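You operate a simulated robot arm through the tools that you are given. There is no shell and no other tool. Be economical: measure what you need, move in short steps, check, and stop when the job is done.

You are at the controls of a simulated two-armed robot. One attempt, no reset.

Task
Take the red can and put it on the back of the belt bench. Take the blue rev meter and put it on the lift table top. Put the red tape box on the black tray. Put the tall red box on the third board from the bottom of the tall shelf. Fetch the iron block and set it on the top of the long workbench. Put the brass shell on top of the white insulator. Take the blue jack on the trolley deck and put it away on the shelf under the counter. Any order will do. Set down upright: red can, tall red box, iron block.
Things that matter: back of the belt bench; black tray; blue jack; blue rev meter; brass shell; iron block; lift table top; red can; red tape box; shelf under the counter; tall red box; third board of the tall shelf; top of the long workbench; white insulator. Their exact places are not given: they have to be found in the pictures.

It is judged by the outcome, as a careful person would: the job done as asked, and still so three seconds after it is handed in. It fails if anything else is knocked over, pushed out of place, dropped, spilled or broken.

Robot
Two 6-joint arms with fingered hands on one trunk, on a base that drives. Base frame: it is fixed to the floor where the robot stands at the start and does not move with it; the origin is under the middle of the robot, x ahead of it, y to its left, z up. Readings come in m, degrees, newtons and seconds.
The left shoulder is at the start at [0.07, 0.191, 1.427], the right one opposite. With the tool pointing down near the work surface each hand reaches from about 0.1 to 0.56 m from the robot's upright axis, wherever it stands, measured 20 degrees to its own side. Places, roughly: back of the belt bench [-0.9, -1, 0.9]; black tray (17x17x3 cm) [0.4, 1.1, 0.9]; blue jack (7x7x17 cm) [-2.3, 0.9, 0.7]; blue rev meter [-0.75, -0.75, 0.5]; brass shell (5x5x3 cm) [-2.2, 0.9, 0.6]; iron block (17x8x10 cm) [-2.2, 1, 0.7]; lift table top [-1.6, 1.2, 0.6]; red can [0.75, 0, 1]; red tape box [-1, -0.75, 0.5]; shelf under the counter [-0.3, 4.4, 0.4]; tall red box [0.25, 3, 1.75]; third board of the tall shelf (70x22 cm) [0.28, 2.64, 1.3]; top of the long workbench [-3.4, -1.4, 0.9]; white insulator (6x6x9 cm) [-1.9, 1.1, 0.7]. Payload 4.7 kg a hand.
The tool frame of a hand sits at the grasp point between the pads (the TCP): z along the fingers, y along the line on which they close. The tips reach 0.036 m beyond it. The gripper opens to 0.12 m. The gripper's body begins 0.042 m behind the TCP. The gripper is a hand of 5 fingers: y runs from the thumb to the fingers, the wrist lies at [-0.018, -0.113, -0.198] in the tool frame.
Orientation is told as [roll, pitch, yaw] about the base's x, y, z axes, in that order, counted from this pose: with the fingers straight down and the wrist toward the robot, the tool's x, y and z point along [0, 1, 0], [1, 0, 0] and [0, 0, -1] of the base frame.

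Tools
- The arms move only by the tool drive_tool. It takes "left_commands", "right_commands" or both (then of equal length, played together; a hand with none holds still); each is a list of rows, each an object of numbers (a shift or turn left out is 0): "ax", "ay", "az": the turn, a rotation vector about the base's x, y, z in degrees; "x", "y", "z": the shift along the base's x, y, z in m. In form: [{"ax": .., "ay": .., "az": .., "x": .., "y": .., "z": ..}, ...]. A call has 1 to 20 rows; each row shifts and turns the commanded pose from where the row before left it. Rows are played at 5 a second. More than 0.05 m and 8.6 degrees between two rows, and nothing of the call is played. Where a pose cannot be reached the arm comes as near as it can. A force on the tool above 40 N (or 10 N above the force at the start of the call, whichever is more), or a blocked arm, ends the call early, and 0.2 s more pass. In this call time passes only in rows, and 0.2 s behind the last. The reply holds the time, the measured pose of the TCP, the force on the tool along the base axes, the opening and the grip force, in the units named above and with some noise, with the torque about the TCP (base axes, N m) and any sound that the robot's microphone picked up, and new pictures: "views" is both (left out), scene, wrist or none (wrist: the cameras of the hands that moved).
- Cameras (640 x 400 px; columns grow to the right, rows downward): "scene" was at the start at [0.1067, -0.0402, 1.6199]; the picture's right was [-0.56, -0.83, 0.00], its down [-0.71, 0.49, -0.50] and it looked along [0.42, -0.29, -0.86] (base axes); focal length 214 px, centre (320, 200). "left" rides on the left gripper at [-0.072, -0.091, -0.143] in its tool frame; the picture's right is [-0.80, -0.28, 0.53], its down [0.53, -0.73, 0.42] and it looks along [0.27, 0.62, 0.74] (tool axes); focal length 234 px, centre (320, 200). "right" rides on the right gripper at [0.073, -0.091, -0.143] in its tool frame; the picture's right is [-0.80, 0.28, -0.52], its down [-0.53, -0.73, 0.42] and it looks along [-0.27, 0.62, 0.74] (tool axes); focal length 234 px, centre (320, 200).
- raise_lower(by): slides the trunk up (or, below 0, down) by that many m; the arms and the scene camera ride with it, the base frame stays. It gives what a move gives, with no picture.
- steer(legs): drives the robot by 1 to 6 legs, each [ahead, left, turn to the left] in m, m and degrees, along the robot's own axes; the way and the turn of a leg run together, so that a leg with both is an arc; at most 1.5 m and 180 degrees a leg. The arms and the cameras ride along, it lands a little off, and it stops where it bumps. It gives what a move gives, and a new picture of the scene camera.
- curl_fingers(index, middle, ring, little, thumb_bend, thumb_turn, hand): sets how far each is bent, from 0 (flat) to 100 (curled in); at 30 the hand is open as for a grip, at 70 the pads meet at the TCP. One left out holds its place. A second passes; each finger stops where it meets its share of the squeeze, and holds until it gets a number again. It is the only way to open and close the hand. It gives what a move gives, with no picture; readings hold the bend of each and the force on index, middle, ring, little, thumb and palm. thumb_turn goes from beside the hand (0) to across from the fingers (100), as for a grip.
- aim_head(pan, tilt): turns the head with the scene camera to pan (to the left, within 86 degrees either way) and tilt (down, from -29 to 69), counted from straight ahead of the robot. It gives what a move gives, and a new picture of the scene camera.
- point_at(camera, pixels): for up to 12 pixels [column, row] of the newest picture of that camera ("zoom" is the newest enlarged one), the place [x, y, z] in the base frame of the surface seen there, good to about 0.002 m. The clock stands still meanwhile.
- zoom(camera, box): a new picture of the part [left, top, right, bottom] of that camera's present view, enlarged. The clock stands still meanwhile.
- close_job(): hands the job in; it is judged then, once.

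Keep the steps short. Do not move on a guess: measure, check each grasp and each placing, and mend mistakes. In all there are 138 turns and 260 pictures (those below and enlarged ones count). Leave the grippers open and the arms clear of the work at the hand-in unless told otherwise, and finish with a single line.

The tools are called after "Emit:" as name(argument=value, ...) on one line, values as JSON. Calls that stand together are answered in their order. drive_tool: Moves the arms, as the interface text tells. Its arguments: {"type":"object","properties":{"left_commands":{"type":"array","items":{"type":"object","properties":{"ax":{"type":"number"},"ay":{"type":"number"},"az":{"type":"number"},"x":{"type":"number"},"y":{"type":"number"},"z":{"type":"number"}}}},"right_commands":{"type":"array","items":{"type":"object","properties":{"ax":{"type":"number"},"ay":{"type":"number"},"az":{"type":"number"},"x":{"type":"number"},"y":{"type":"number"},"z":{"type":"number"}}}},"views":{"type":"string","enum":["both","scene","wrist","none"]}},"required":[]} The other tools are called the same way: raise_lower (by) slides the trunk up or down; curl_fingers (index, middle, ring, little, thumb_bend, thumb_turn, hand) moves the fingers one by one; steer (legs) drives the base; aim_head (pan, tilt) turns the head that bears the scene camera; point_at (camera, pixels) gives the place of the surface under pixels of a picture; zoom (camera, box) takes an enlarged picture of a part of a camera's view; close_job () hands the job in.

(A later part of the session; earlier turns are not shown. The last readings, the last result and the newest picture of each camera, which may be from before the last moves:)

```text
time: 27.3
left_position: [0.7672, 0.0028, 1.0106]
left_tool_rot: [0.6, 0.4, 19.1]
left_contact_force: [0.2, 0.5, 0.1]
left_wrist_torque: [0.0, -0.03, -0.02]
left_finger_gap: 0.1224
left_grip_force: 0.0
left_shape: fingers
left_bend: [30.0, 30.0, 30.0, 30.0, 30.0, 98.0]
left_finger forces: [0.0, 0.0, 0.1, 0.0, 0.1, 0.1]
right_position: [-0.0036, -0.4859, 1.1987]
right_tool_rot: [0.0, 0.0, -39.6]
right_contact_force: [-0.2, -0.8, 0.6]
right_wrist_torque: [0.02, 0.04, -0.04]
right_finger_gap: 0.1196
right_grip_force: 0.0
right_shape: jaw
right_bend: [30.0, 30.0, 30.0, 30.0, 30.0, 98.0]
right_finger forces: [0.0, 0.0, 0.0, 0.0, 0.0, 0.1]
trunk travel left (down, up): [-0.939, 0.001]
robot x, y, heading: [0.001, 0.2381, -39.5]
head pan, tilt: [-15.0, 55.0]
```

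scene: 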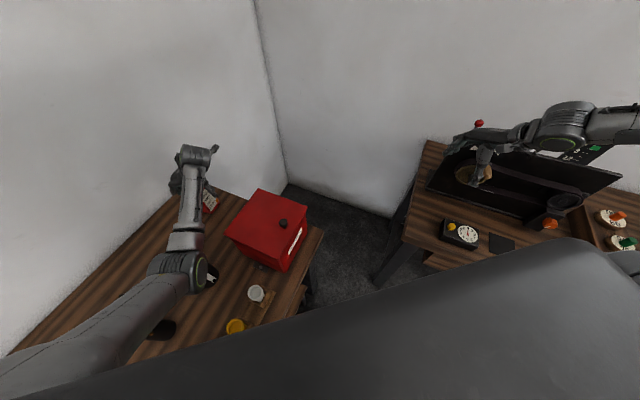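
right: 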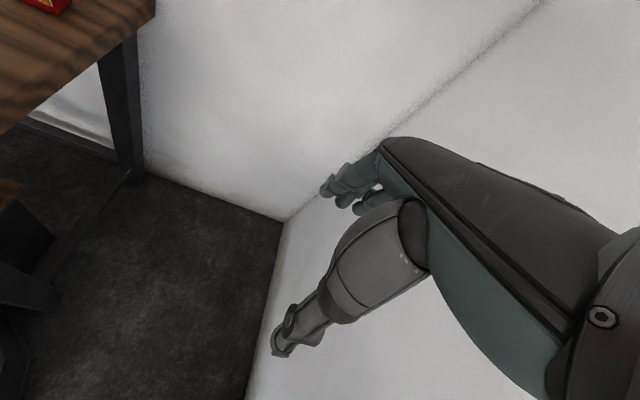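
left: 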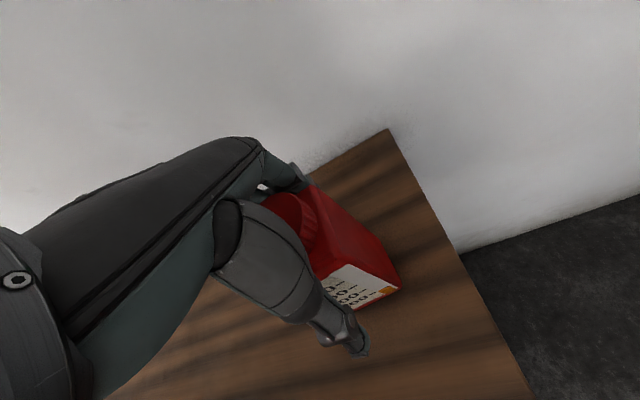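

Pose reached exactly with no contact. I close all fingers.

Emit:
curl_fingers(hand="left", index=75, middle=75, ring=75, little=75, thumb_bend=75)

Emit:
drive_tool(left_commands=[{"z": 0.02}, {"z": 0.04}, {"z": 0.04}, {}])

```text
time: 28.3
left_position: [0.7672, 0.0033, 1.011]
left_tool_rot: [0.7, 0.3, 19.1]
left_contact_force: [1.3, 0.6, 1.5]
left_wrist_torque: [0.39, -0.33, -0.09]
left_finger_gap: 0.0648
left_grip_force: 31.4
left_shape: fingers
left_bend: [52.0, 56.0, 57.0, 75.0, 53.0, 95.0]
left_finger forces: [11.7, 10.8, 10.3, 0.0, 30.4, 0.1]
right_position: [-0.0037, -0.4846, 1.1991]
right_tool_rot: [0.0, 0.1, -39.5]
right_contact_force: [0.1, -0.6, 0.2]
right_wrist_torque: [0.0, 0.0, 0.0]
right_finger_gap: 0.1198
right_grip_force: 0.0
right_shape: jaw
right_bend: [30.0, 30.0, 30.0, 30.0, 30.0, 98.0]
right_finger forces: [0.1, 0.1, 0.0, 0.0, 0.0, 0.1]
trunk travel left (down, up): [-0.939, 0.001]
robot x, y, heading: [-0.0011, 0.2388, -39.6]
head pan, tilt: [-15.0, 55.0]
```

```text
time: 29.3
left_position: [0.767, 0.0022, 1.1105]
left_tool_rot: [0.6, 0.5, 19.1]
left_contact_force: [0.4, -0.4, -4.2]
left_wrist_torque: [0.03, -0.06, 0.02]
left_finger_gap: 0.0645
left_grip_force: 30.4
left_shape: fingers
left_bend: [52.0, 56.0, 58.0, 75.0, 53.0, 94.0]
left_finger forces: [11.5, 9.3, 9.1, 0.1, 29.9, 0.1]
right_position: [-0.0023, -0.4865, 1.1996]
right_tool_rot: [0.0, -0.1, -39.5]
right_contact_force: [0.3, 0.5, 0.7]
right_wrist_torque: [0.01, -0.01, -0.01]
right_finger_gap: 0.1193
right_grip_force: 0.2
right_shape: jaw
right_bend: [30.0, 30.0, 30.0, 30.0, 30.0, 98.0]
right_finger forces: [0.0, 0.0, 0.0, 0.0, 0.0, 0.1]
trunk travel left (down, up): [-0.939, 0.001]
robot x, y, heading: [-0.0007, 0.2388, -39.6]
head pan, tilt: [-15.0, 55.0]
```

scene: 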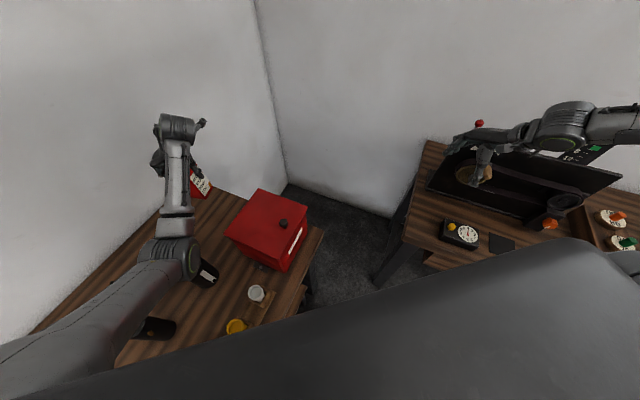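
left: 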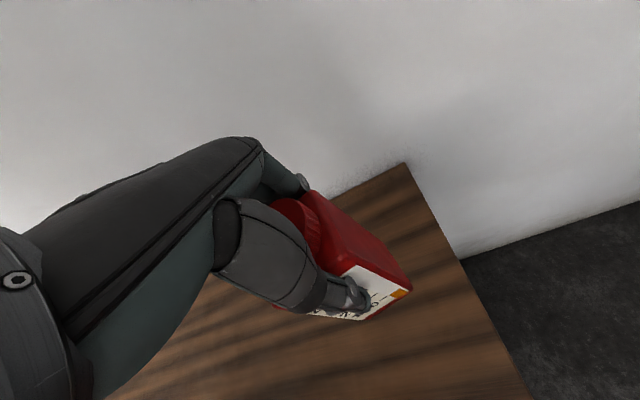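

Can is held (three fingers plus thumb, about 0.45 kg). I raise it clear and back the robot away along its heading with the arm as is.

Emit:
drive_tool(left_commands=[{"z": 0.045}, {"z": 0.045}, {"z": 0.045}, {"z": 0.045}, {"z": 0.03}, {}], right_commands=[{"y": 0.045}, {"y": 0.045}, {"y": 0.045}, {"y": 0.045}, {"y": 0.045}, {"y": 0.04}], views="none")

Emit:
steer(legs=[[-0.5, 0, 0]])

```text
time: 30.7
left_position: [0.8191, -0.0302, 1.2795]
left_tool_rot: [0.6, 0.5, 19.1]
left_contact_force: [-0.3, 0.0, -3.2]
left_wrist_torque: [0.02, -0.04, -0.02]
left_finger_gap: 0.0645
left_grip_force: 29.9
left_shape: fingers
left_bend: [52.0, 56.0, 58.0, 75.0, 53.0, 94.0]
left_finger forces: [11.7, 9.2, 9.1, 0.0, 29.8, 0.1]
left hand out of reach, approached as far as the arm can: row 2, 3, 4, 5
right_position: [0.0027, -0.3628, 1.1886]
right_tool_rot: [0.1, 0.2, -39.5]
right_contact_force: [0.0, -0.8, -0.2]
right_wrist_torque: [-0.03, 0.04, -0.02]
right_finger_gap: 0.1198
right_grip_force: 0.0
right_shape: jaw
right_bend: [30.0, 30.0, 30.0, 30.0, 30.0, 98.0]
right_finger forces: [0.1, 0.0, 0.0, 0.0, 0.0, 0.1]
right hand out of reach, approached as far as the arm can: row 1, 2, 3, 4, 5, 6
trunk travel left (down, up): [-0.939, 0.001]
robot x, y, heading: [0.0024, 0.2375, -39.4]
head pan, tilt: [-15.0, 55.0]
```

```text
time: 33.6
left_position: [0.4324, 0.2869, 1.2784]
left_tool_rot: [0.8, 0.4, 18.8]
left_contact_force: [0.3, -0.4, -3.6]
left_wrist_torque: [0.0, 0.01, -0.02]
left_finger_gap: 0.0646
left_grip_force: 30.1
left_shape: fingers
left_bend: [52.0, 56.0, 58.0, 75.0, 53.0, 94.0]
left_finger forces: [11.6, 9.3, 9.1, 0.0, 29.6, 0.1]
right_position: [-0.3858, -0.0434, 1.1898]
right_tool_rot: [0.1, 0.0, -39.8]
right_contact_force: [-0.1, 0.0, 0.0]
right_wrist_torque: [-0.01, 0.02, -0.01]
right_finger_gap: 0.1198
right_grip_force: 0.1
right_shape: jaw
right_bend: [30.0, 30.0, 30.0, 30.0, 30.0, 98.0]
right_finger forces: [0.0, 0.0, 0.0, 0.0, 0.1, 0.0]
trunk travel left (down, up): [-0.939, 0.001]
robot x, y, heading: [-0.3847, 0.5582, -39.6]
head pan, tilt: [-15.0, 55.0]
```

scene: 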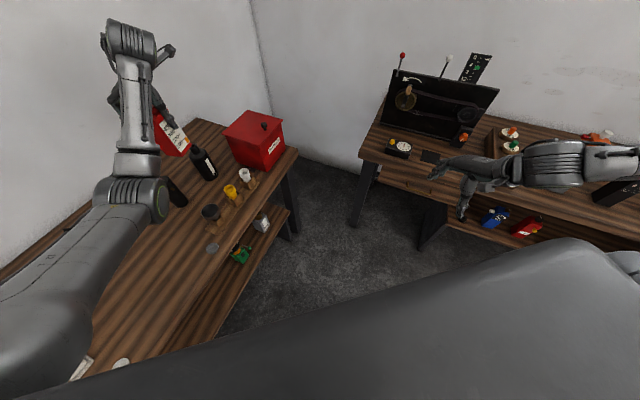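

The can is held clear. The blue meter and red tape box are visible on the belt bench's lower shelf. I turn to face the belt bench and move closer with a safe gap.

Emit:
steer(legs=[[0, 0, -50.4], [0.25, -0.4, 0]])

Emit:
aim_head(pan=0, tilt=42)

```text
time: 38.8
left_position: [-0.4665, -0.4927, 1.2796]
left_tool_rot: [0.6, 0.4, -31.1]
left_contact_force: [1.3, -0.6, -3.8]
left_wrist_torque: [-0.03, -0.01, 0.0]
left_finger_gap: 0.0639
left_grip_force: 29.7
left_shape: fingers
left_bend: [52.0, 57.0, 58.0, 75.0, 53.0, 94.0]
left_finger forces: [11.2, 9.1, 9.0, 0.1, 29.1, 0.1]
right_position: [-1.2445, -0.0763, 1.1894]
right_tool_rot: [0.0, 0.0, -89.8]
right_contact_force: [0.2, -0.1, 0.1]
right_wrist_torque: [0.01, 0.0, 0.03]
right_finger_gap: 0.12
right_grip_force: 0.0
right_shape: jaw
right_bend: [30.0, 30.0, 30.0, 30.0, 30.0, 98.0]
right_finger forces: [0.1, 0.1, 0.0, 0.0, 0.0, 0.1]
trunk travel left (down, up): [-0.939, 0.001]
robot x, y, heading: [-0.7857, 0.3079, -89.7]
head pan, tilt: [-15.0, 55.0]
```

scene: 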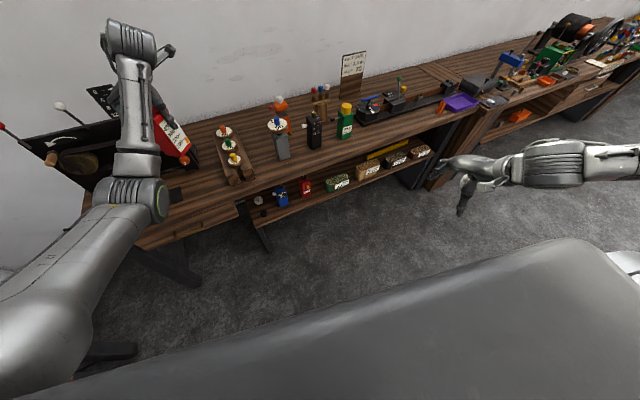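

```text
time: 39.6
left_position: [-0.469, -0.4927, 1.28]
left_tool_rot: [0.6, 0.5, -31.2]
left_contact_force: [-1.1, 0.2, -3.7]
left_wrist_torque: [0.0, -0.04, 0.03]
left_finger_gap: 0.0641
left_grip_force: 29.4
left_shape: fingers
left_bend: [52.0, 57.0, 58.0, 75.0, 53.0, 94.0]
left_finger forces: [11.4, 8.9, 8.9, 0.1, 29.2, 0.1]
right_position: [-1.2453, -0.0778, 1.1894]
right_tool_rot: [0.1, 0.1, -89.8]
right_contact_force: [0.7, 0.1, 0.0]
right_wrist_torque: [-0.01, 0.01, 0.0]
right_finger_gap: 0.1196
right_grip_force: 0.1
right_shape: jaw
right_bend: [30.0, 30.0, 30.0, 30.0, 30.0, 98.0]
right_finger forces: [0.0, 0.0, 0.1, 0.0, 0.0, 0.0]
trunk travel left (down, up): [-0.939, 0.001]
robot x, y, heading: [-0.785, 0.3072, -89.7]
head pan, tilt: [0.0, 42.0]
```

scene: 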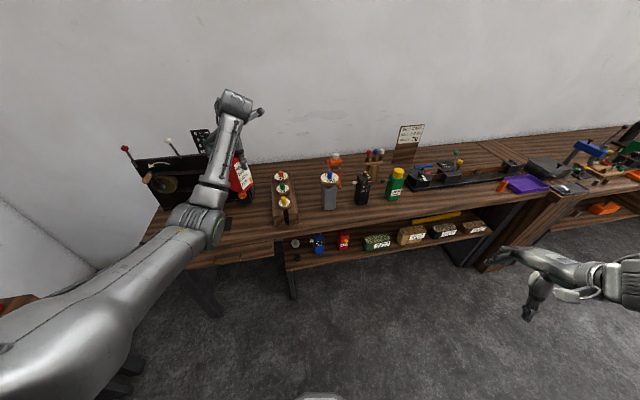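

Good overview. I zoom into the bench and measure the free back area between the dial board and the orange tool.

Emit:
zoom(camera="scene", box=[220, 110, 480, 270])

Emit:
point_at(camera="scene", pixels=[[300, 170], [300, 158], [300, 185], [315, 172], [335, 160], [284, 172], [329, 178], [288, 225], [375, 155], [318, 243], [343, 241], [335, 250]])

```text
2.46 times, centred on (350, 190) of scene
```

zoom: 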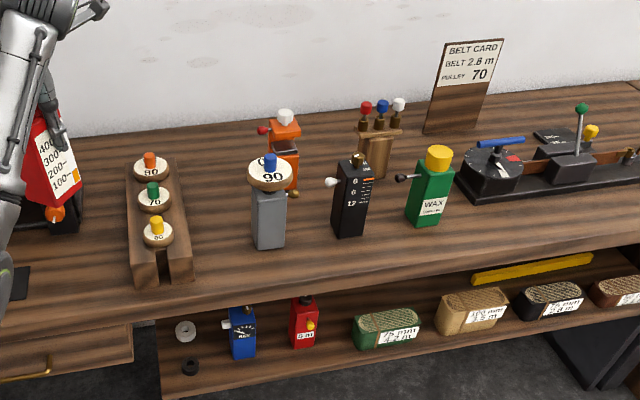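

```text
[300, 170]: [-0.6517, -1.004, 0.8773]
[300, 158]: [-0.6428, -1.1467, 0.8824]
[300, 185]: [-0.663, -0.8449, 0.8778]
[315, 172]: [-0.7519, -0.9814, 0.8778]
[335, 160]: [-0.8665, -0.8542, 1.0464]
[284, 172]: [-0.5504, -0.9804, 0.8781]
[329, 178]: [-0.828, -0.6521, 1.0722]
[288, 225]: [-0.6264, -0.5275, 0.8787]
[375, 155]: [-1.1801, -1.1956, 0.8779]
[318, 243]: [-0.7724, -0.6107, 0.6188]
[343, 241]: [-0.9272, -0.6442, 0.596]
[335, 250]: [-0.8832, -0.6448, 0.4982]
```

I choose the free spot (-0.75,-1.04). Here, in free space, I turn the hand straight ahead and bring it in front, then drive up.

Emit:
drive_tool(left_commands=[{"az": -7.3, "x": -0.035}, {"az": -7.3, "x": -0.035}, {"az": -7.3, "x": -0.035}, {"az": -7.3, "x": -0.035}, {"az": -7.3, "x": -0.035}, {"az": -7.3, "x": -0.035}, {"az": -7.3, "x": -0.035, "z": 0.02}, {"az": -7.3, "x": -0.035, "z": 0.02}, {}], views="none")

Emit:
steer(legs=[[0.5, 0.065, -0.3]])

```text
time: 41.6
left_position: [-0.7459, -0.4946, 1.3187]
left_tool_rot: [0.6, 0.4, -89.7]
left_contact_force: [0.9, -0.1, -3.2]
left_wrist_torque: [0.01, 0.03, 0.02]
left_finger_gap: 0.064
left_grip_force: 29.1
left_shape: fingers
left_bend: [52.0, 57.0, 58.0, 75.0, 53.0, 94.0]
left_finger forces: [11.3, 8.9, 8.9, 0.0, 28.9, 0.0]
right_position: [-1.2465, -0.0778, 1.1896]
right_tool_rot: [0.1, 0.1, -89.8]
right_contact_force: [0.7, 1.0, 0.7]
right_wrist_torque: [-0.01, 0.0, -0.02]
right_finger_gap: 0.1197
right_grip_force: 0.1
right_shape: jaw
right_bend: [30.0, 30.0, 30.0, 30.0, 30.0, 98.0]
right_finger forces: [0.0, 0.0, 0.0, 0.0, 0.0, 0.0]
trunk travel left (down, up): [-0.939, 0.001]
robot x, y, heading: [-0.7847, 0.3091, -89.9]
head pan, tilt: [0.0, 42.0]
```

```text
time: 44.5
left_position: [-0.6801, -0.9891, 1.3201]
left_tool_rot: [0.7, 0.3, -89.5]
left_contact_force: [0.0, -0.1, -3.6]
left_wrist_torque: [-0.05, 0.03, -0.04]
left_finger_gap: 0.0641
left_grip_force: 29.2
left_shape: fingers
left_bend: [52.0, 57.0, 58.0, 75.0, 53.0, 94.0]
left_finger forces: [11.2, 9.0, 8.8, 0.0, 29.0, 0.0]
right_position: [-1.1795, -0.5751, 1.1901]
right_tool_rot: [0.1, 0.0, -89.7]
right_contact_force: [0.6, -0.1, -0.4]
right_wrist_torque: [-0.03, 0.03, 0.03]
right_finger_gap: 0.1197
right_grip_force: 0.1
right_shape: jaw
right_bend: [30.0, 30.0, 30.0, 30.0, 30.0, 98.0]
right_finger forces: [0.1, 0.1, 0.1, 0.0, 0.1, 0.0]
trunk travel left (down, up): [-0.939, 0.001]
robot x, y, heading: [-0.7177, -0.1914, -89.5]
head pan, tilt: [0.0, 42.0]
```

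scene: 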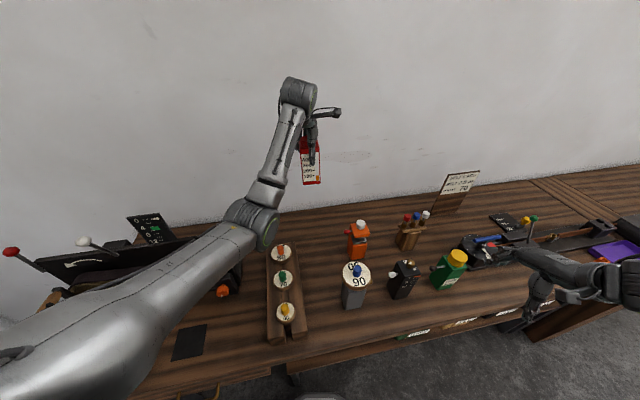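

Over the bench now. I move over (-0.74,-1.03) and descend most of the way, then check.

Emit:
drive_tool(left_commands=[{"x": -0.03, "y": -0.02}, {"x": -0.03, "y": -0.02}, {"z": -0.045}, {"z": -0.045}, {"z": -0.045}, {"z": -0.045}, {"z": -0.045}, {"z": -0.035}, {}])

```text
time: 46.5
left_position: [-0.7415, -1.0331, 1.0599]
left_tool_rot: [0.5, 0.3, -89.5]
left_contact_force: [0.7, 0.4, -3.6]
left_wrist_torque: [-0.02, 0.01, 0.02]
left_finger_gap: 0.0642
left_grip_force: 28.2
left_shape: fingers
left_bend: [53.0, 57.0, 58.0, 75.0, 53.0, 94.0]
left_finger forces: [11.2, 8.8, 8.6, 0.0, 28.5, 0.1]
right_position: [-1.1802, -0.5767, 1.1903]
right_tool_rot: [0.1, 0.2, -89.7]
right_contact_force: [-0.5, 0.3, 0.5]
right_wrist_torque: [0.01, -0.02, -0.02]
right_finger_gap: 0.1198
right_grip_force: 0.2
right_shape: jaw
right_bend: [30.0, 30.0, 30.0, 30.0, 30.0, 98.0]
right_finger forces: [0.0, 0.1, 0.0, 0.0, 0.0, 0.0]
trunk travel left (down, up): [-0.939, 0.001]
robot x, y, heading: [-0.7174, -0.1891, -89.9]
head pan, tilt: [0.0, 42.0]
```

scene: 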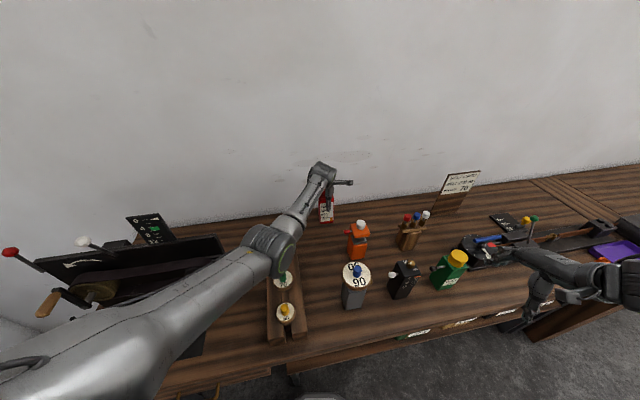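
left: 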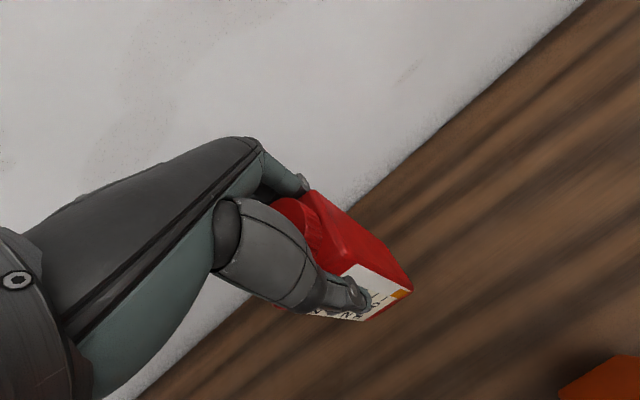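

Clear around. I lower slowly until it touches (expected at z about 1.011).

Emit:
drive_tool(left_commands=[{"z": -0.03}, {"z": -0.01}, {"z": -0.006}, {"z": -0.004}, {}], views="wrist")

```text
time: 47.7
left_position: [-0.7411, -1.0329, 1.0112]
left_tool_rot: [0.7, 0.2, -89.7]
left_contact_force: [-1.7, -0.4, 4.6]
left_wrist_torque: [-0.14, -0.17, 0.01]
left_finger_gap: 0.064
left_grip_force: 29.8
left_shape: fingers
left_bend: [53.0, 57.0, 58.0, 75.0, 53.0, 94.0]
left_finger forces: [11.1, 9.3, 9.2, 0.0, 30.4, 0.0]
right_position: [-1.1806, -0.5759, 1.1905]
right_tool_rot: [0.2, 0.0, -89.7]
right_contact_force: [0.0, 0.1, 1.6]
right_wrist_torque: [-0.02, 0.0, -0.02]
right_finger_gap: 0.1198
right_grip_force: 0.1
right_shape: jaw
right_bend: [30.0, 30.0, 30.0, 30.0, 30.0, 98.0]
right_finger forces: [0.0, 0.1, 0.1, 0.1, 0.0, 0.1]
trunk travel left (down, up): [-0.939, 0.001]
robot x, y, heading: [-0.7186, -0.1951, -89.8]
head pan, tilt: [0.0, 42.0]
```

left: 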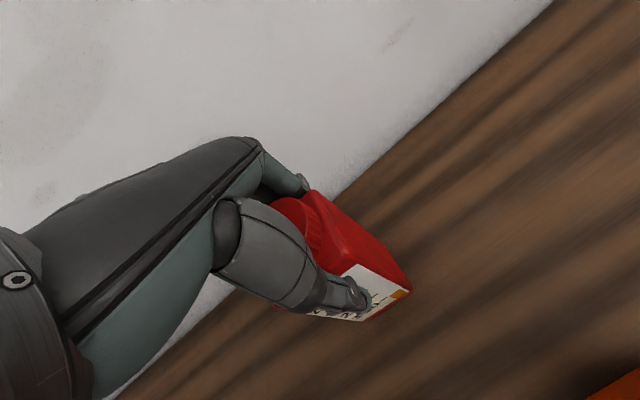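

Touched down (force flipped to +4.6 N). I open, then lift straight up.

Emit:
curl_fingers(hand="left", index=30, middle=30, ring=30, little=30, thumb_bend=30)

Emit:
drive_tool(left_commands=[{"z": 0.03}, {"z": 0.045}, {"z": 0.045}, {"z": 0.045}, {"z": 0.045}, {"z": 0.045}, {"z": 0.02, "y": 0.02}, {}])

```text
time: 48.7
left_position: [-0.7406, -1.0316, 1.0092]
left_tool_rot: [0.5, 0.3, -89.5]
left_contact_force: [-0.6, 0.3, -0.8]
left_wrist_torque: [-0.03, -0.02, 0.0]
left_finger_gap: 0.1218
left_grip_force: 0.2
left_shape: fingers
left_bend: [30.0, 30.0, 30.0, 30.0, 30.0, 97.0]
left_finger forces: [0.0, 0.0, 0.0, 0.0, 0.6, 0.0]
right_position: [-1.1793, -0.5763, 1.1884]
right_tool_rot: [0.1, 0.1, -89.7]
right_contact_force: [0.1, 0.0, 0.1]
right_wrist_torque: [0.0, 0.02, 0.01]
right_finger_gap: 0.1197
right_grip_force: 0.1
right_shape: jaw
right_bend: [30.0, 30.0, 30.0, 30.0, 30.0, 98.0]
right_finger forces: [0.0, 0.0, 0.0, 0.0, 0.1, 0.0]
trunk travel left (down, up): [-0.939, 0.001]
robot x, y, heading: [-0.7189, -0.1909, -89.5]
head pan, tilt: [0.0, 42.0]
```

```text
time: 50.5
left_position: [-0.7409, -1.0115, 1.2848]
left_tool_rot: [0.6, 0.5, -89.4]
left_contact_force: [0.6, 0.2, 0.3]
left_wrist_torque: [0.02, 0.01, 0.0]
left_finger_gap: 0.1222
left_grip_force: 0.1
left_shape: fingers
left_bend: [30.0, 30.0, 30.0, 30.0, 30.0, 97.0]
left_finger forces: [0.0, 0.1, 0.0, 0.0, 0.0, 0.0]
right_position: [-1.181, -0.5765, 1.1895]
right_tool_rot: [0.2, 0.1, -89.7]
right_contact_force: [1.0, 0.5, 0.2]
right_wrist_torque: [-0.02, 0.03, 0.0]
right_finger_gap: 0.12
right_grip_force: 0.0
right_shape: jaw
right_bend: [30.0, 30.0, 30.0, 30.0, 30.0, 98.0]
right_finger forces: [0.0, 0.0, 0.0, 0.0, 0.0, 0.0]
trunk travel left (down, up): [-0.939, 0.001]
robot x, y, heading: [-0.7229, -0.1921, -89.8]
head pan, tilt: [0.0, 42.0]
```

scene: 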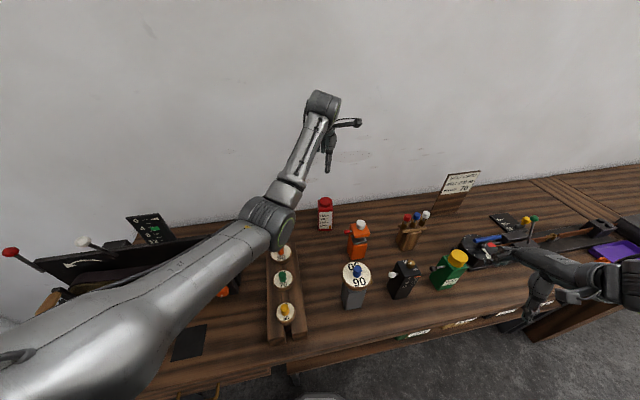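
left: 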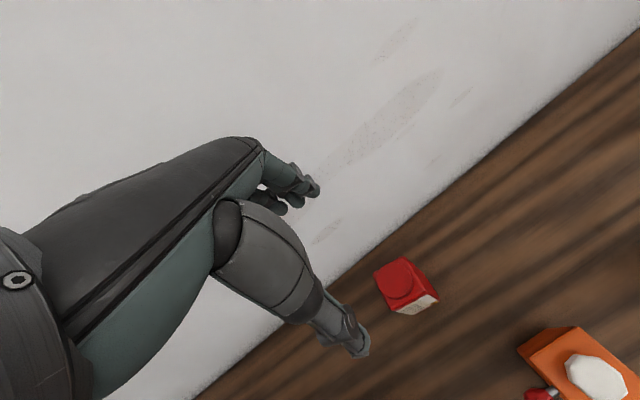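

The can stands upright at the back. Next are the meter and the tape box on the lower shelf: I back off, shift to x≈-0.85 and lower the trunk in free space.

Emit:
steer(legs=[[-0.75, -0.12, 0]])

Emit:
raise_lower(by=-0.72)

Emit:
aim_head(pan=0, tilt=15)

```text
time: 54.6
left_position: [-0.8733, -0.2649, 1.2836]
left_tool_rot: [0.6, 0.4, -90.2]
left_contact_force: [-0.9, 0.1, -0.1]
left_wrist_torque: [0.04, -0.01, 0.03]
left_finger_gap: 0.1223
left_grip_force: 0.0
left_shape: fingers
left_bend: [30.0, 30.0, 30.0, 30.0, 30.0, 97.0]
left_finger forces: [0.1, 0.1, 0.0, 0.0, 0.0, 0.1]
right_position: [-1.3066, 0.1752, 1.1884]
right_tool_rot: [0.1, 0.1, -90.3]
right_contact_force: [0.0, -0.5, 0.2]
right_wrist_torque: [0.0, 0.0, 0.0]
right_finger_gap: 0.1201
right_grip_force: 0.0
right_shape: jaw
right_bend: [30.0, 30.0, 30.0, 30.0, 30.0, 98.0]
right_finger forces: [0.0, 0.0, 0.0, 0.0, 0.0, 0.1]
trunk travel left (down, up): [-0.939, 0.001]
robot x, y, heading: [-0.8441, 0.5544, -90.4]
head pan, tilt: [0.0, 42.0]
```

scene: 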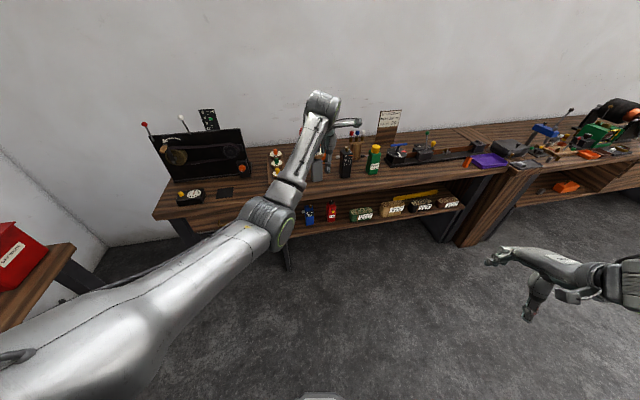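

```text
refused: -0.72 is not a number from -0.4 to 0.4
```

```text
time: 55.5
left_position: [-0.8731, -0.2629, 1.2854]
left_tool_rot: [0.6, 0.3, -90.2]
left_contact_force: [-0.6, 0.7, 0.3]
left_wrist_torque: [-0.01, -0.01, 0.0]
left_finger_gap: 0.1222
left_grip_force: 0.0
left_shape: fingers
left_bend: [30.0, 30.0, 30.0, 30.0, 30.0, 97.0]
left_finger forces: [0.0, 0.0, 0.0, 0.1, 0.1, 0.0]
right_position: [-1.3075, 0.1758, 1.1902]
right_tool_rot: [0.1, -0.1, -90.3]
right_contact_force: [-1.5, -0.7, 0.3]
right_wrist_torque: [-0.03, 0.01, 0.05]
right_finger_gap: 0.1199
right_grip_force: 0.1
right_shape: jaw
right_bend: [30.0, 30.0, 30.0, 30.0, 30.0, 98.0]
right_finger forces: [0.0, 0.0, 0.0, 0.0, 0.1, 0.0]
trunk travel left (down, up): [-0.939, 0.001]
robot x, y, heading: [-0.841, 0.5573, -90.1]
head pan, tilt: [0.0, 15.0]
```

scene: 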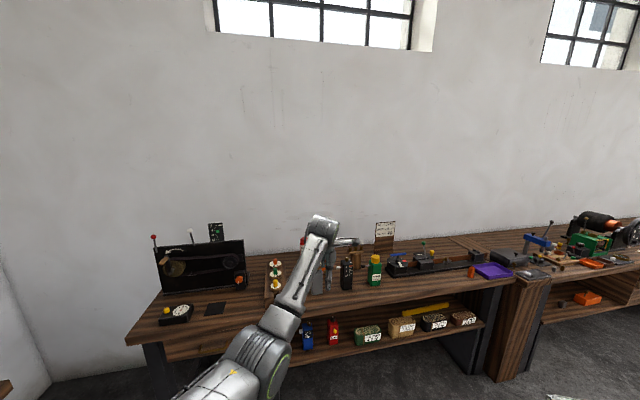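

The trunk takes at most 0.4 per call; I lower in two steps.

Emit:
raise_lower(by=-0.36)

Emit:
raise_lower(by=-0.34)

Emit:
aim_head(pan=0, tilt=15)

```text
time: 59.0
left_position: [-0.8734, -0.2642, 0.9253]
left_tool_rot: [0.6, 0.3, -90.2]
left_contact_force: [0.2, 0.5, 0.5]
left_wrist_torque: [-0.04, -0.03, -0.03]
left_finger_gap: 0.1221
left_grip_force: 0.1
left_shape: fingers
left_bend: [30.0, 30.0, 30.0, 30.0, 30.0, 97.0]
left_finger forces: [0.0, 0.0, 0.0, 0.0, 0.1, 0.0]
right_position: [-1.308, 0.1766, 0.8299]
right_tool_rot: [0.2, 0.0, -90.3]
right_contact_force: [-0.4, 0.3, -0.4]
right_wrist_torque: [-0.02, 0.0, 0.01]
right_finger_gap: 0.1198
right_grip_force: 0.0
right_shape: jaw
right_bend: [30.0, 30.0, 30.0, 30.0, 30.0, 98.0]
right_finger forces: [0.0, 0.0, 0.0, 0.0, 0.1, 0.0]
trunk travel left (down, up): [-0.579, 0.361]
robot x, y, heading: [-0.8423, 0.5577, -90.5]
head pan, tilt: [0.0, 15.0]
```

```text
time: 62.4
left_position: [-0.8729, -0.2644, 0.5861]
left_tool_rot: [0.6, 0.3, -90.2]
left_contact_force: [-0.6, -1.0, 0.5]
left_wrist_torque: [0.01, 0.0, 0.0]
left_finger_gap: 0.1224
left_grip_force: 0.1
left_shape: fingers
left_bend: [30.0, 30.0, 30.0, 30.0, 30.0, 97.0]
left_finger forces: [0.0, 0.0, 0.0, 0.0, 0.0, 0.0]
right_position: [-1.3055, 0.1765, 0.4891]
right_tool_rot: [0.1, 0.1, -90.3]
right_contact_force: [-0.1, 0.4, -0.1]
right_wrist_torque: [0.02, 0.01, 0.0]
right_finger_gap: 0.1199
right_grip_force: 0.0
right_shape: jaw
right_bend: [30.0, 30.0, 30.0, 30.0, 30.0, 98.0]
right_finger forces: [0.0, 0.0, 0.0, 0.0, 0.1, 0.0]
trunk travel left (down, up): [-0.239, 0.701]
robot x, y, heading: [-0.8396, 0.5592, -90.3]
head pan, tilt: [0.0, 15.0]
```

```text
time: 63.0
left_position: [-0.8728, -0.2638, 0.5845]
left_tool_rot: [0.5, 0.5, -90.2]
left_contact_force: [-0.7, -0.4, -1.1]
left_wrist_torque: [-0.02, 0.02, 0.02]
left_finger_gap: 0.1223
left_grip_force: 0.0
left_shape: fingers
left_bend: [30.0, 30.0, 30.0, 30.0, 30.0, 97.0]
left_finger forces: [0.1, 0.1, 0.0, 0.1, 0.0, 0.0]
right_position: [-1.3064, 0.1764, 0.4899]
right_tool_rot: [0.1, 0.1, -90.3]
right_contact_force: [0.6, -1.0, 0.1]
right_wrist_torque: [0.0, -0.01, 0.02]
right_finger_gap: 0.1197
right_grip_force: 0.1
right_shape: jaw
right_bend: [30.0, 30.0, 30.0, 30.0, 30.0, 98.0]
right_finger forces: [0.0, 0.1, 0.0, 0.0, 0.0, 0.1]
trunk travel left (down, up): [-0.239, 0.701]
robot x, y, heading: [-0.8417, 0.5548, -90.4]
head pan, tilt: [0.0, 15.0]
```

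scene: 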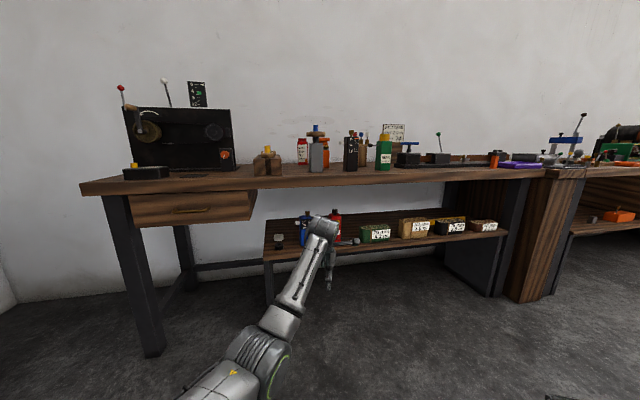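

Now I turn both hands to point forward (thumbs outward) in free space.

Emit:
drive_tool(left_commands=[{"ax": -4.62, "ay": -4.62, "az": -4.62, "x": 0.012, "y": 0.012, "z": 0.005}, {"ax": -4.62, "ay": -4.62, "az": -4.62, "x": 0.012, "y": 0.012, "z": 0.005}, {"ax": -4.62, "ay": -4.62, "az": -4.62, "x": 0.012, "y": 0.012, "z": 0.005}, {"ax": -4.62, "ay": -4.62, "az": -4.62, "x": 0.012, "y": 0.012, "z": 0.005}, {"ax": -4.62, "ay": -4.62, "az": -4.62, "x": 0.012, "y": 0.012, "z": 0.005}, {"ax": -4.62, "ay": -4.62, "az": -4.62, "x": 0.012, "y": 0.012, "z": 0.005}, {"ax": -4.62, "ay": -4.62, "az": -4.62, "x": 0.012, "y": 0.012, "z": 0.005}, {"ax": -4.62, "ay": -4.62, "az": -4.62, "x": 0.012, "y": 0.012, "z": 0.005}, {"ax": -4.62, "ay": -4.62, "az": -4.62, "x": 0.012, "y": 0.012, "z": 0.005}, {"ax": -4.62, "ay": -4.62, "az": -4.62, "x": 0.012, "y": 0.012, "z": 0.005}, {"ax": -4.62, "ay": -4.62, "az": -4.62, "x": 0.012, "y": 0.012, "z": 0.005}, {"ax": -4.62, "ay": -4.62, "az": -4.62, "x": 0.012, "y": 0.012, "z": 0.005}, {"ax": -4.62, "ay": -4.62, "az": -4.62, "x": 0.012, "y": 0.012, "z": 0.005}, {"ax": -4.62, "ay": -4.62, "az": -4.62, "x": 0.012, "y": 0.012, "z": 0.005}, {"ax": -4.62, "ay": -4.62, "az": -4.62, "x": 0.012, "y": 0.012, "z": 0.005}, {}], right_commands=[{"ax": -4.62, "ay": 4.62, "az": 4.62, "x": 0.015, "y": -0.018, "z": 0.01}, {"ax": -4.62, "ay": 4.62, "az": 4.62, "x": 0.015, "y": -0.018, "z": 0.01}, {"ax": -4.62, "ay": 4.62, "az": 4.62, "x": 0.015, "y": -0.018, "z": 0.01}, {"ax": -4.62, "ay": 4.62, "az": 4.62, "x": 0.015, "y": -0.018, "z": 0.01}, {"ax": -4.62, "ay": 4.62, "az": 4.62, "x": 0.015, "y": -0.018, "z": 0.01}, {"ax": -4.62, "ay": 4.62, "az": 4.62, "x": 0.015, "y": -0.018, "z": 0.01}, {"ax": -4.62, "ay": 4.62, "az": 4.62, "x": 0.015, "y": -0.018, "z": 0.01}, {"ax": -4.62, "ay": 4.62, "az": 4.62, "x": 0.015, "y": -0.018, "z": 0.01}, {"ax": -4.62, "ay": 4.62, "az": 4.62, "x": 0.015, "y": -0.018, "z": 0.01}, {"ax": -4.62, "ay": 4.62, "az": 4.62, "x": 0.015, "y": -0.018, "z": 0.01}, {"ax": -4.62, "ay": 4.62, "az": 4.62, "x": 0.015, "y": -0.018, "z": 0.01}, {"ax": -4.62, "ay": 4.62, "az": 4.62, "x": 0.015, "y": -0.018, "z": 0.01}, {"ax": -4.62, "ay": 4.62, "az": 4.62, "x": 0.015, "y": -0.018, "z": 0.01}, {"ax": -4.62, "ay": 4.62, "az": 4.62, "x": 0.015, "y": -0.018, "z": 0.01}, {"ax": -4.62, "ay": 4.62, "az": 4.62, "x": 0.015, "y": -0.018, "z": 0.01}, {}])

```text
time: 66.4
left_position: [-0.6917, -0.082, 0.6605]
left_tool_rot: [90.7, 0.2, -179.7]
left_contact_force: [0.5, -0.5, 1.2]
left_wrist_torque: [0.0, 0.0, 0.0]
left_finger_gap: 0.1219
left_grip_force: 0.1
left_shape: fingers
left_bend: [30.0, 30.0, 30.0, 30.0, 30.0, 98.0]
left_finger forces: [0.0, 0.0, 0.0, 0.0, 0.1, 0.1]
right_position: [-1.1114, -0.1196, 0.6316]
right_tool_rot: [-90.1, -0.4, -0.1]
right_contact_force: [-0.4, -1.2, -0.2]
right_wrist_torque: [0.01, -0.01, -0.03]
right_finger_gap: 0.12
right_grip_force: 0.0
right_shape: jaw
right_bend: [30.0, 30.0, 30.0, 30.0, 30.0, 98.0]
right_finger forces: [0.1, 0.0, 0.1, 0.0, 0.0, 0.1]
right hand out of reach, approached as far as the arm can: row 1, 2, 3, 4
trunk travel left (down, up): [-0.239, 0.701]
robot x, y, heading: [-0.8463, 0.5557, -90.1]
head pan, tilt: [0.0, 15.0]
```

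scene: 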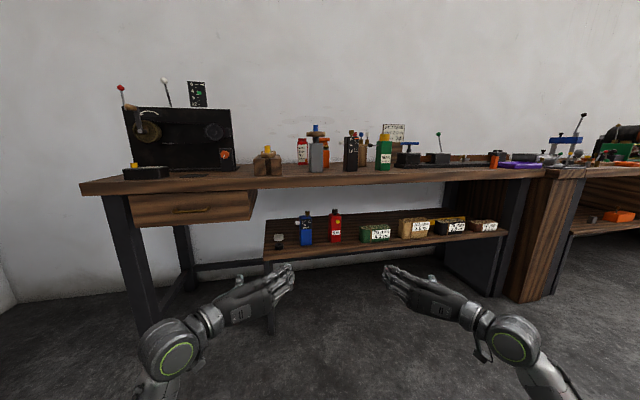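
right: 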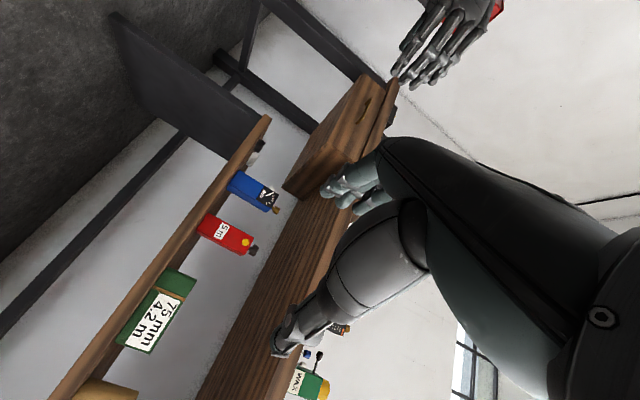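
left: 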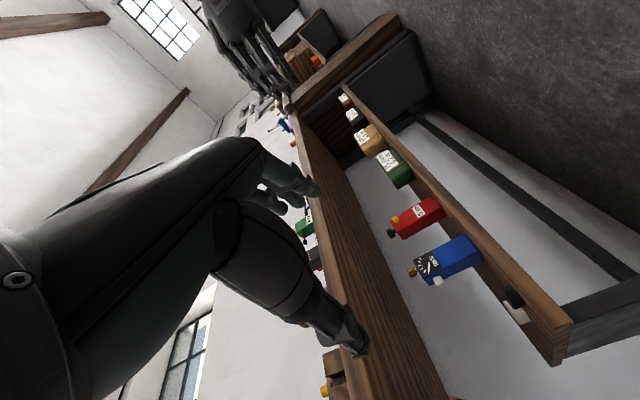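

Both hands point forward nicely. I zoom and measure the two objects and shelf edges.

Emit:
zoom(camera="scene", box=[260, 180, 420, 270])

Emit:
point_at(camera="scene", pixels=[[306, 214], [306, 243], [300, 235], [312, 235], [335, 211], [335, 238], [330, 230], [341, 230], [278, 240], [330, 258], [340, 180], [365, 235]])

Emit:
point_at(camera="left", pixels=[[455, 240], [478, 250], [430, 265], [420, 205], [440, 205], [445, 270], [425, 225]])

Emit:
point_at(camera="right", pixels=[[250, 180], [230, 180], [270, 205], [215, 220], [200, 215], [250, 250], [230, 250], [150, 290]])

```text
4.00 times, centred on (340, 225) of scene
```

zoom: 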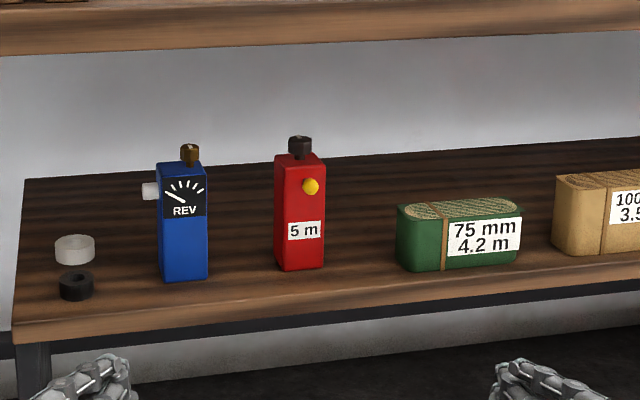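

```text
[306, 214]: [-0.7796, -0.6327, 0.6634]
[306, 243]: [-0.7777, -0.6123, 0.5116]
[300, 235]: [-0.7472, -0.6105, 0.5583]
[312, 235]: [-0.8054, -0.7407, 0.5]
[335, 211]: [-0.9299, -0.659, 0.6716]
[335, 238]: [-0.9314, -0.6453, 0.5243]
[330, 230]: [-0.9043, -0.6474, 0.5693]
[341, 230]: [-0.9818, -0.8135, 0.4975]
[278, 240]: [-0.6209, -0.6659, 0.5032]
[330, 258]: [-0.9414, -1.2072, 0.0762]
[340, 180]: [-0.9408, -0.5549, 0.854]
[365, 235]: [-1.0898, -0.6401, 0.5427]
```

```text
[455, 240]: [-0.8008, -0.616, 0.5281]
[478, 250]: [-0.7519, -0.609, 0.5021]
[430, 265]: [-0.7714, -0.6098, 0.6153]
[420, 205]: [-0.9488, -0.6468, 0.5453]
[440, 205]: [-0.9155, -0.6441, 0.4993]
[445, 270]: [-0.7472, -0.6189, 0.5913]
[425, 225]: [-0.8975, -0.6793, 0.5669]
```

```text
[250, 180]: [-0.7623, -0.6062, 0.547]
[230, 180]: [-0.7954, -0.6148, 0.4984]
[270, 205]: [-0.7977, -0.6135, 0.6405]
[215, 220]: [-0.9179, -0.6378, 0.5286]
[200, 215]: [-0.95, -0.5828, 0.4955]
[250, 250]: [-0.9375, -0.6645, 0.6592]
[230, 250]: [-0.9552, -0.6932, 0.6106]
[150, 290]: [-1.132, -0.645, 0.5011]
```

Meter centre ≈(-0.775,-0.637), body z 0.50–0.645, width 0.056. I align the left hand in x and z, pull the right hand back, then drive ahead.

Emit:
drive_tool(left_commands=[{"x": -0.03, "z": -0.03}, {"x": -0.03, "z": -0.03}, {"x": -0.023, "z": -0.035}, {}], right_commands=[{"y": 0.04}, {"y": 0.04}, {"y": 0.04}, {}], views="none")

Emit:
steer(legs=[[0.42, 0, 0]])

Emit:
drive_tool(left_commands=[{}], views="wrist")

```text
time: 67.4
left_position: [-0.7564, -0.0893, 0.5586]
left_tool_rot: [91.5, 3.7, -178.9]
left_contact_force: [-0.8, -0.1, -1.0]
left_wrist_torque: [0.0, 0.02, 0.0]
left_finger_gap: 0.1222
left_grip_force: 0.0
left_shape: fingers
left_bend: [30.0, 30.0, 30.0, 30.0, 30.0, 98.0]
left_finger forces: [0.0, 0.0, 0.1, 0.1, 0.0, 0.0]
right_position: [-1.1105, -0.0002, 0.6309]
right_tool_rot: [-89.8, -0.4, 0.1]
right_contact_force: [-0.3, 0.6, 0.6]
right_wrist_torque: [0.02, 0.03, 0.0]
right_finger_gap: 0.1199
right_grip_force: 0.1
right_shape: jaw
right_bend: [30.0, 30.0, 30.0, 30.0, 30.0, 98.0]
right_finger forces: [0.0, 0.1, 0.0, 0.0, 0.0, 0.1]
trunk travel left (down, up): [-0.239, 0.701]
robot x, y, heading: [-0.8436, 0.5542, -90.1]
head pan, tilt: [0.0, 15.0]
```

```text
time: 70.0
left_position: [-0.7579, -0.5128, 0.5544]
left_tool_rot: [90.8, 3.5, -178.8]
left_contact_force: [-0.1, 0.2, 0.1]
left_wrist_torque: [0.0, 0.03, 0.02]
left_finger_gap: 0.122
left_grip_force: 0.1
left_shape: fingers
left_bend: [30.0, 30.0, 30.0, 30.0, 30.0, 98.0]
left_finger forces: [0.1, 0.0, 0.0, 0.0, 0.0, 0.0]
right_position: [-1.1118, -0.4264, 0.6313]
right_tool_rot: [-89.9, -0.3, 0.0]
right_contact_force: [0.5, 1.0, 0.4]
right_wrist_torque: [0.0, 0.0, 0.01]
right_finger_gap: 0.1196
right_grip_force: 0.1
right_shape: jaw
right_bend: [30.0, 30.0, 30.0, 30.0, 30.0, 98.0]
right_finger forces: [0.1, 0.0, 0.0, 0.0, 0.1, 0.0]
trunk travel left (down, up): [-0.239, 0.701]
robot x, y, heading: [-0.8444, 0.1309, -90.2]
head pan, tilt: [0.0, 15.0]
```

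scene: 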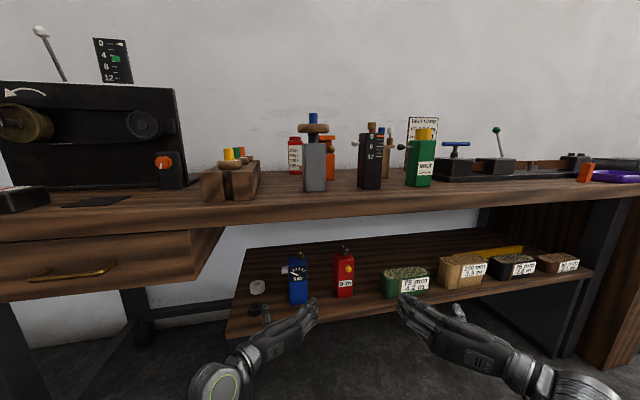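

```text
time: 70.4
left_position: [-0.756, -0.5123, 0.5533]
left_tool_rot: [90.8, 3.8, -178.9]
left_contact_force: [0.0, -0.7, -0.5]
left_wrist_torque: [-0.02, -0.02, -0.01]
left_finger_gap: 0.1223
left_grip_force: 0.0
left_shape: fingers
left_bend: [30.0, 30.0, 30.0, 30.0, 30.0, 98.0]
left_finger forces: [0.1, 0.0, 0.0, 0.1, 0.0, 0.0]
right_position: [-1.1128, -0.4275, 0.6305]
right_tool_rot: [-90.0, -0.2, 0.0]
right_contact_force: [0.5, 0.4, 0.2]
right_wrist_torque: [-0.02, -0.02, 0.0]
right_finger_gap: 0.1199
right_grip_force: 0.1
right_shape: jaw
right_bend: [30.0, 30.0, 30.0, 30.0, 30.0, 98.0]
right_finger forces: [0.0, 0.1, 0.0, 0.0, 0.1, 0.0]
trunk travel left (down, up): [-0.239, 0.701]
robot x, y, heading: [-0.8441, 0.1286, -90.3]
head pan, tilt: [0.0, 15.0]
```

left: 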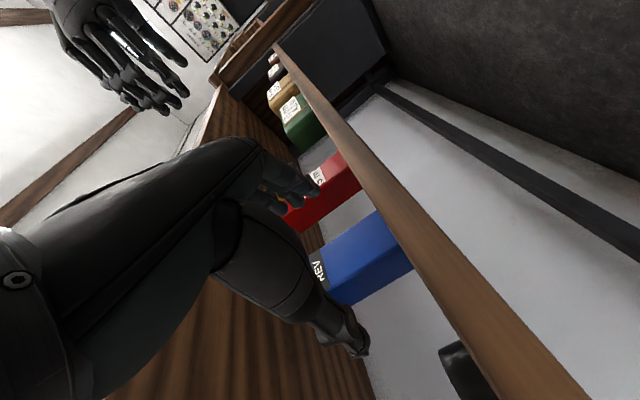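

Hand x is -0.756 at the arm's limit, so I use the base: 2 cm right and 12 cm ahead, with the trunk up 1 cm.

Emit:
raise_lower(by=0.01)

Emit:
steer(legs=[[0, -0.02, 0], [0.12, 0, 0]])

Emit:
drive_tool(left_commands=[{}], views="wrist")

```text
time: 71.0
left_position: [-0.7561, -0.5134, 0.5638]
left_tool_rot: [90.9, 3.7, -178.9]
left_contact_force: [-0.4, -1.1, 0.1]
left_wrist_torque: [-0.01, -0.03, -0.03]
left_finger_gap: 0.1222
left_grip_force: 0.1
left_shape: fingers
left_bend: [30.0, 30.0, 30.0, 30.0, 30.0, 98.0]
left_finger forces: [0.0, 0.1, 0.0, 0.0, 0.1, 0.1]
right_position: [-1.1122, -0.4267, 0.6414]
right_tool_rot: [-89.8, -0.3, 0.0]
right_contact_force: [0.2, 0.4, -1.4]
right_wrist_torque: [0.05, -0.03, 0.0]
right_finger_gap: 0.1198
right_grip_force: 0.1
right_shape: jaw
right_bend: [30.0, 30.0, 30.0, 30.0, 30.0, 98.0]
right_finger forces: [0.0, 0.0, 0.1, 0.1, 0.0, 0.0]
trunk travel left (down, up): [-0.249, 0.691]
robot x, y, heading: [-0.8476, 0.131, -90.1]
head pan, tilt: [0.0, 15.0]
```

```text
time: 72.6
left_position: [-0.7774, -0.6324, 0.5639]
left_tool_rot: [90.9, 3.8, -178.7]
left_contact_force: [-1.0, 0.2, 0.0]
left_wrist_torque: [0.01, 0.02, -0.01]
left_finger_gap: 0.1222
left_grip_force: 0.0
left_shape: fingers
left_bend: [30.0, 30.0, 30.0, 30.0, 30.0, 98.0]
left_finger forces: [0.0, 0.1, 0.0, 0.0, 0.0, 0.0]
right_position: [-1.1334, -0.5455, 0.6414]
right_tool_rot: [-89.8, -0.3, 0.1]
right_contact_force: [0.1, 0.0, 0.7]
right_wrist_torque: [-0.01, 0.01, 0.01]
right_finger_gap: 0.1198
right_grip_force: 0.0
right_shape: jaw
right_bend: [30.0, 30.0, 30.0, 30.0, 30.0, 98.0]
right_finger forces: [0.0, 0.1, 0.0, 0.1, 0.1, 0.0]
trunk travel left (down, up): [-0.249, 0.691]
robot x, y, heading: [-0.8685, 0.0118, -90.2]
head pan, tilt: [0.0, 15.0]
```

scene: 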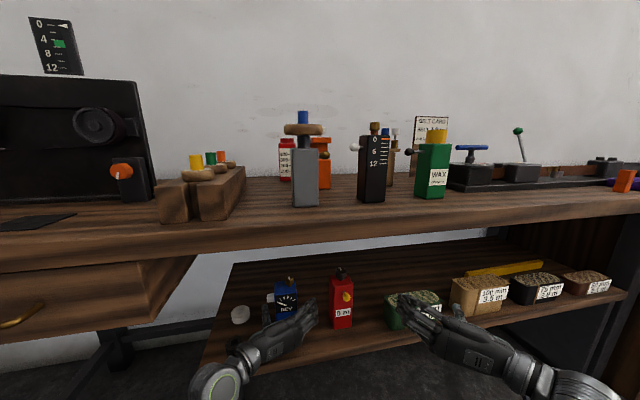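

```text
time: 73.0
left_position: [-0.7762, -0.6309, 0.5638]
left_tool_rot: [90.8, 3.8, -178.8]
left_contact_force: [0.7, -1.1, -1.0]
left_wrist_torque: [0.04, 0.01, -0.01]
left_finger_gap: 0.1226
left_grip_force: 0.1
left_shape: fingers
left_bend: [30.0, 30.0, 30.0, 30.0, 30.0, 98.0]
left_finger forces: [0.1, 0.1, 0.1, 0.1, 0.0, 0.0]
right_position: [-1.1333, -0.5453, 0.642]
right_tool_rot: [-89.9, -0.3, 0.0]
right_contact_force: [-0.7, 0.4, 0.1]
right_wrist_torque: [-0.04, -0.03, 0.01]
right_finger_gap: 0.1195
right_grip_force: 0.1
right_shape: jaw
right_bend: [30.0, 30.0, 30.0, 30.0, 30.0, 98.0]
right_finger forces: [0.0, 0.0, 0.0, 0.0, 0.0, 0.0]
trunk travel left (down, up): [-0.249, 0.691]
robot x, y, heading: [-0.8622, 0.012, -90.0]
head pan, tilt: [0.0, 15.0]
```

left: 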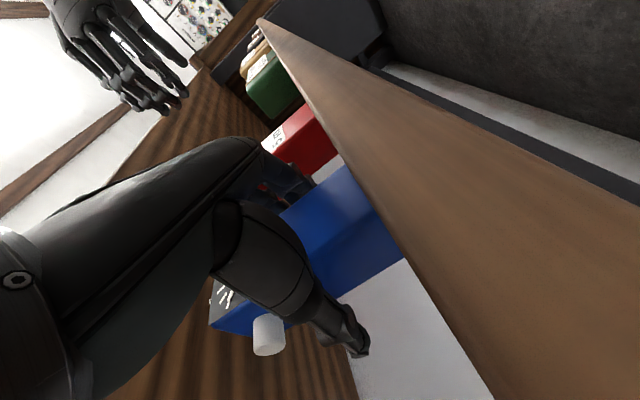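

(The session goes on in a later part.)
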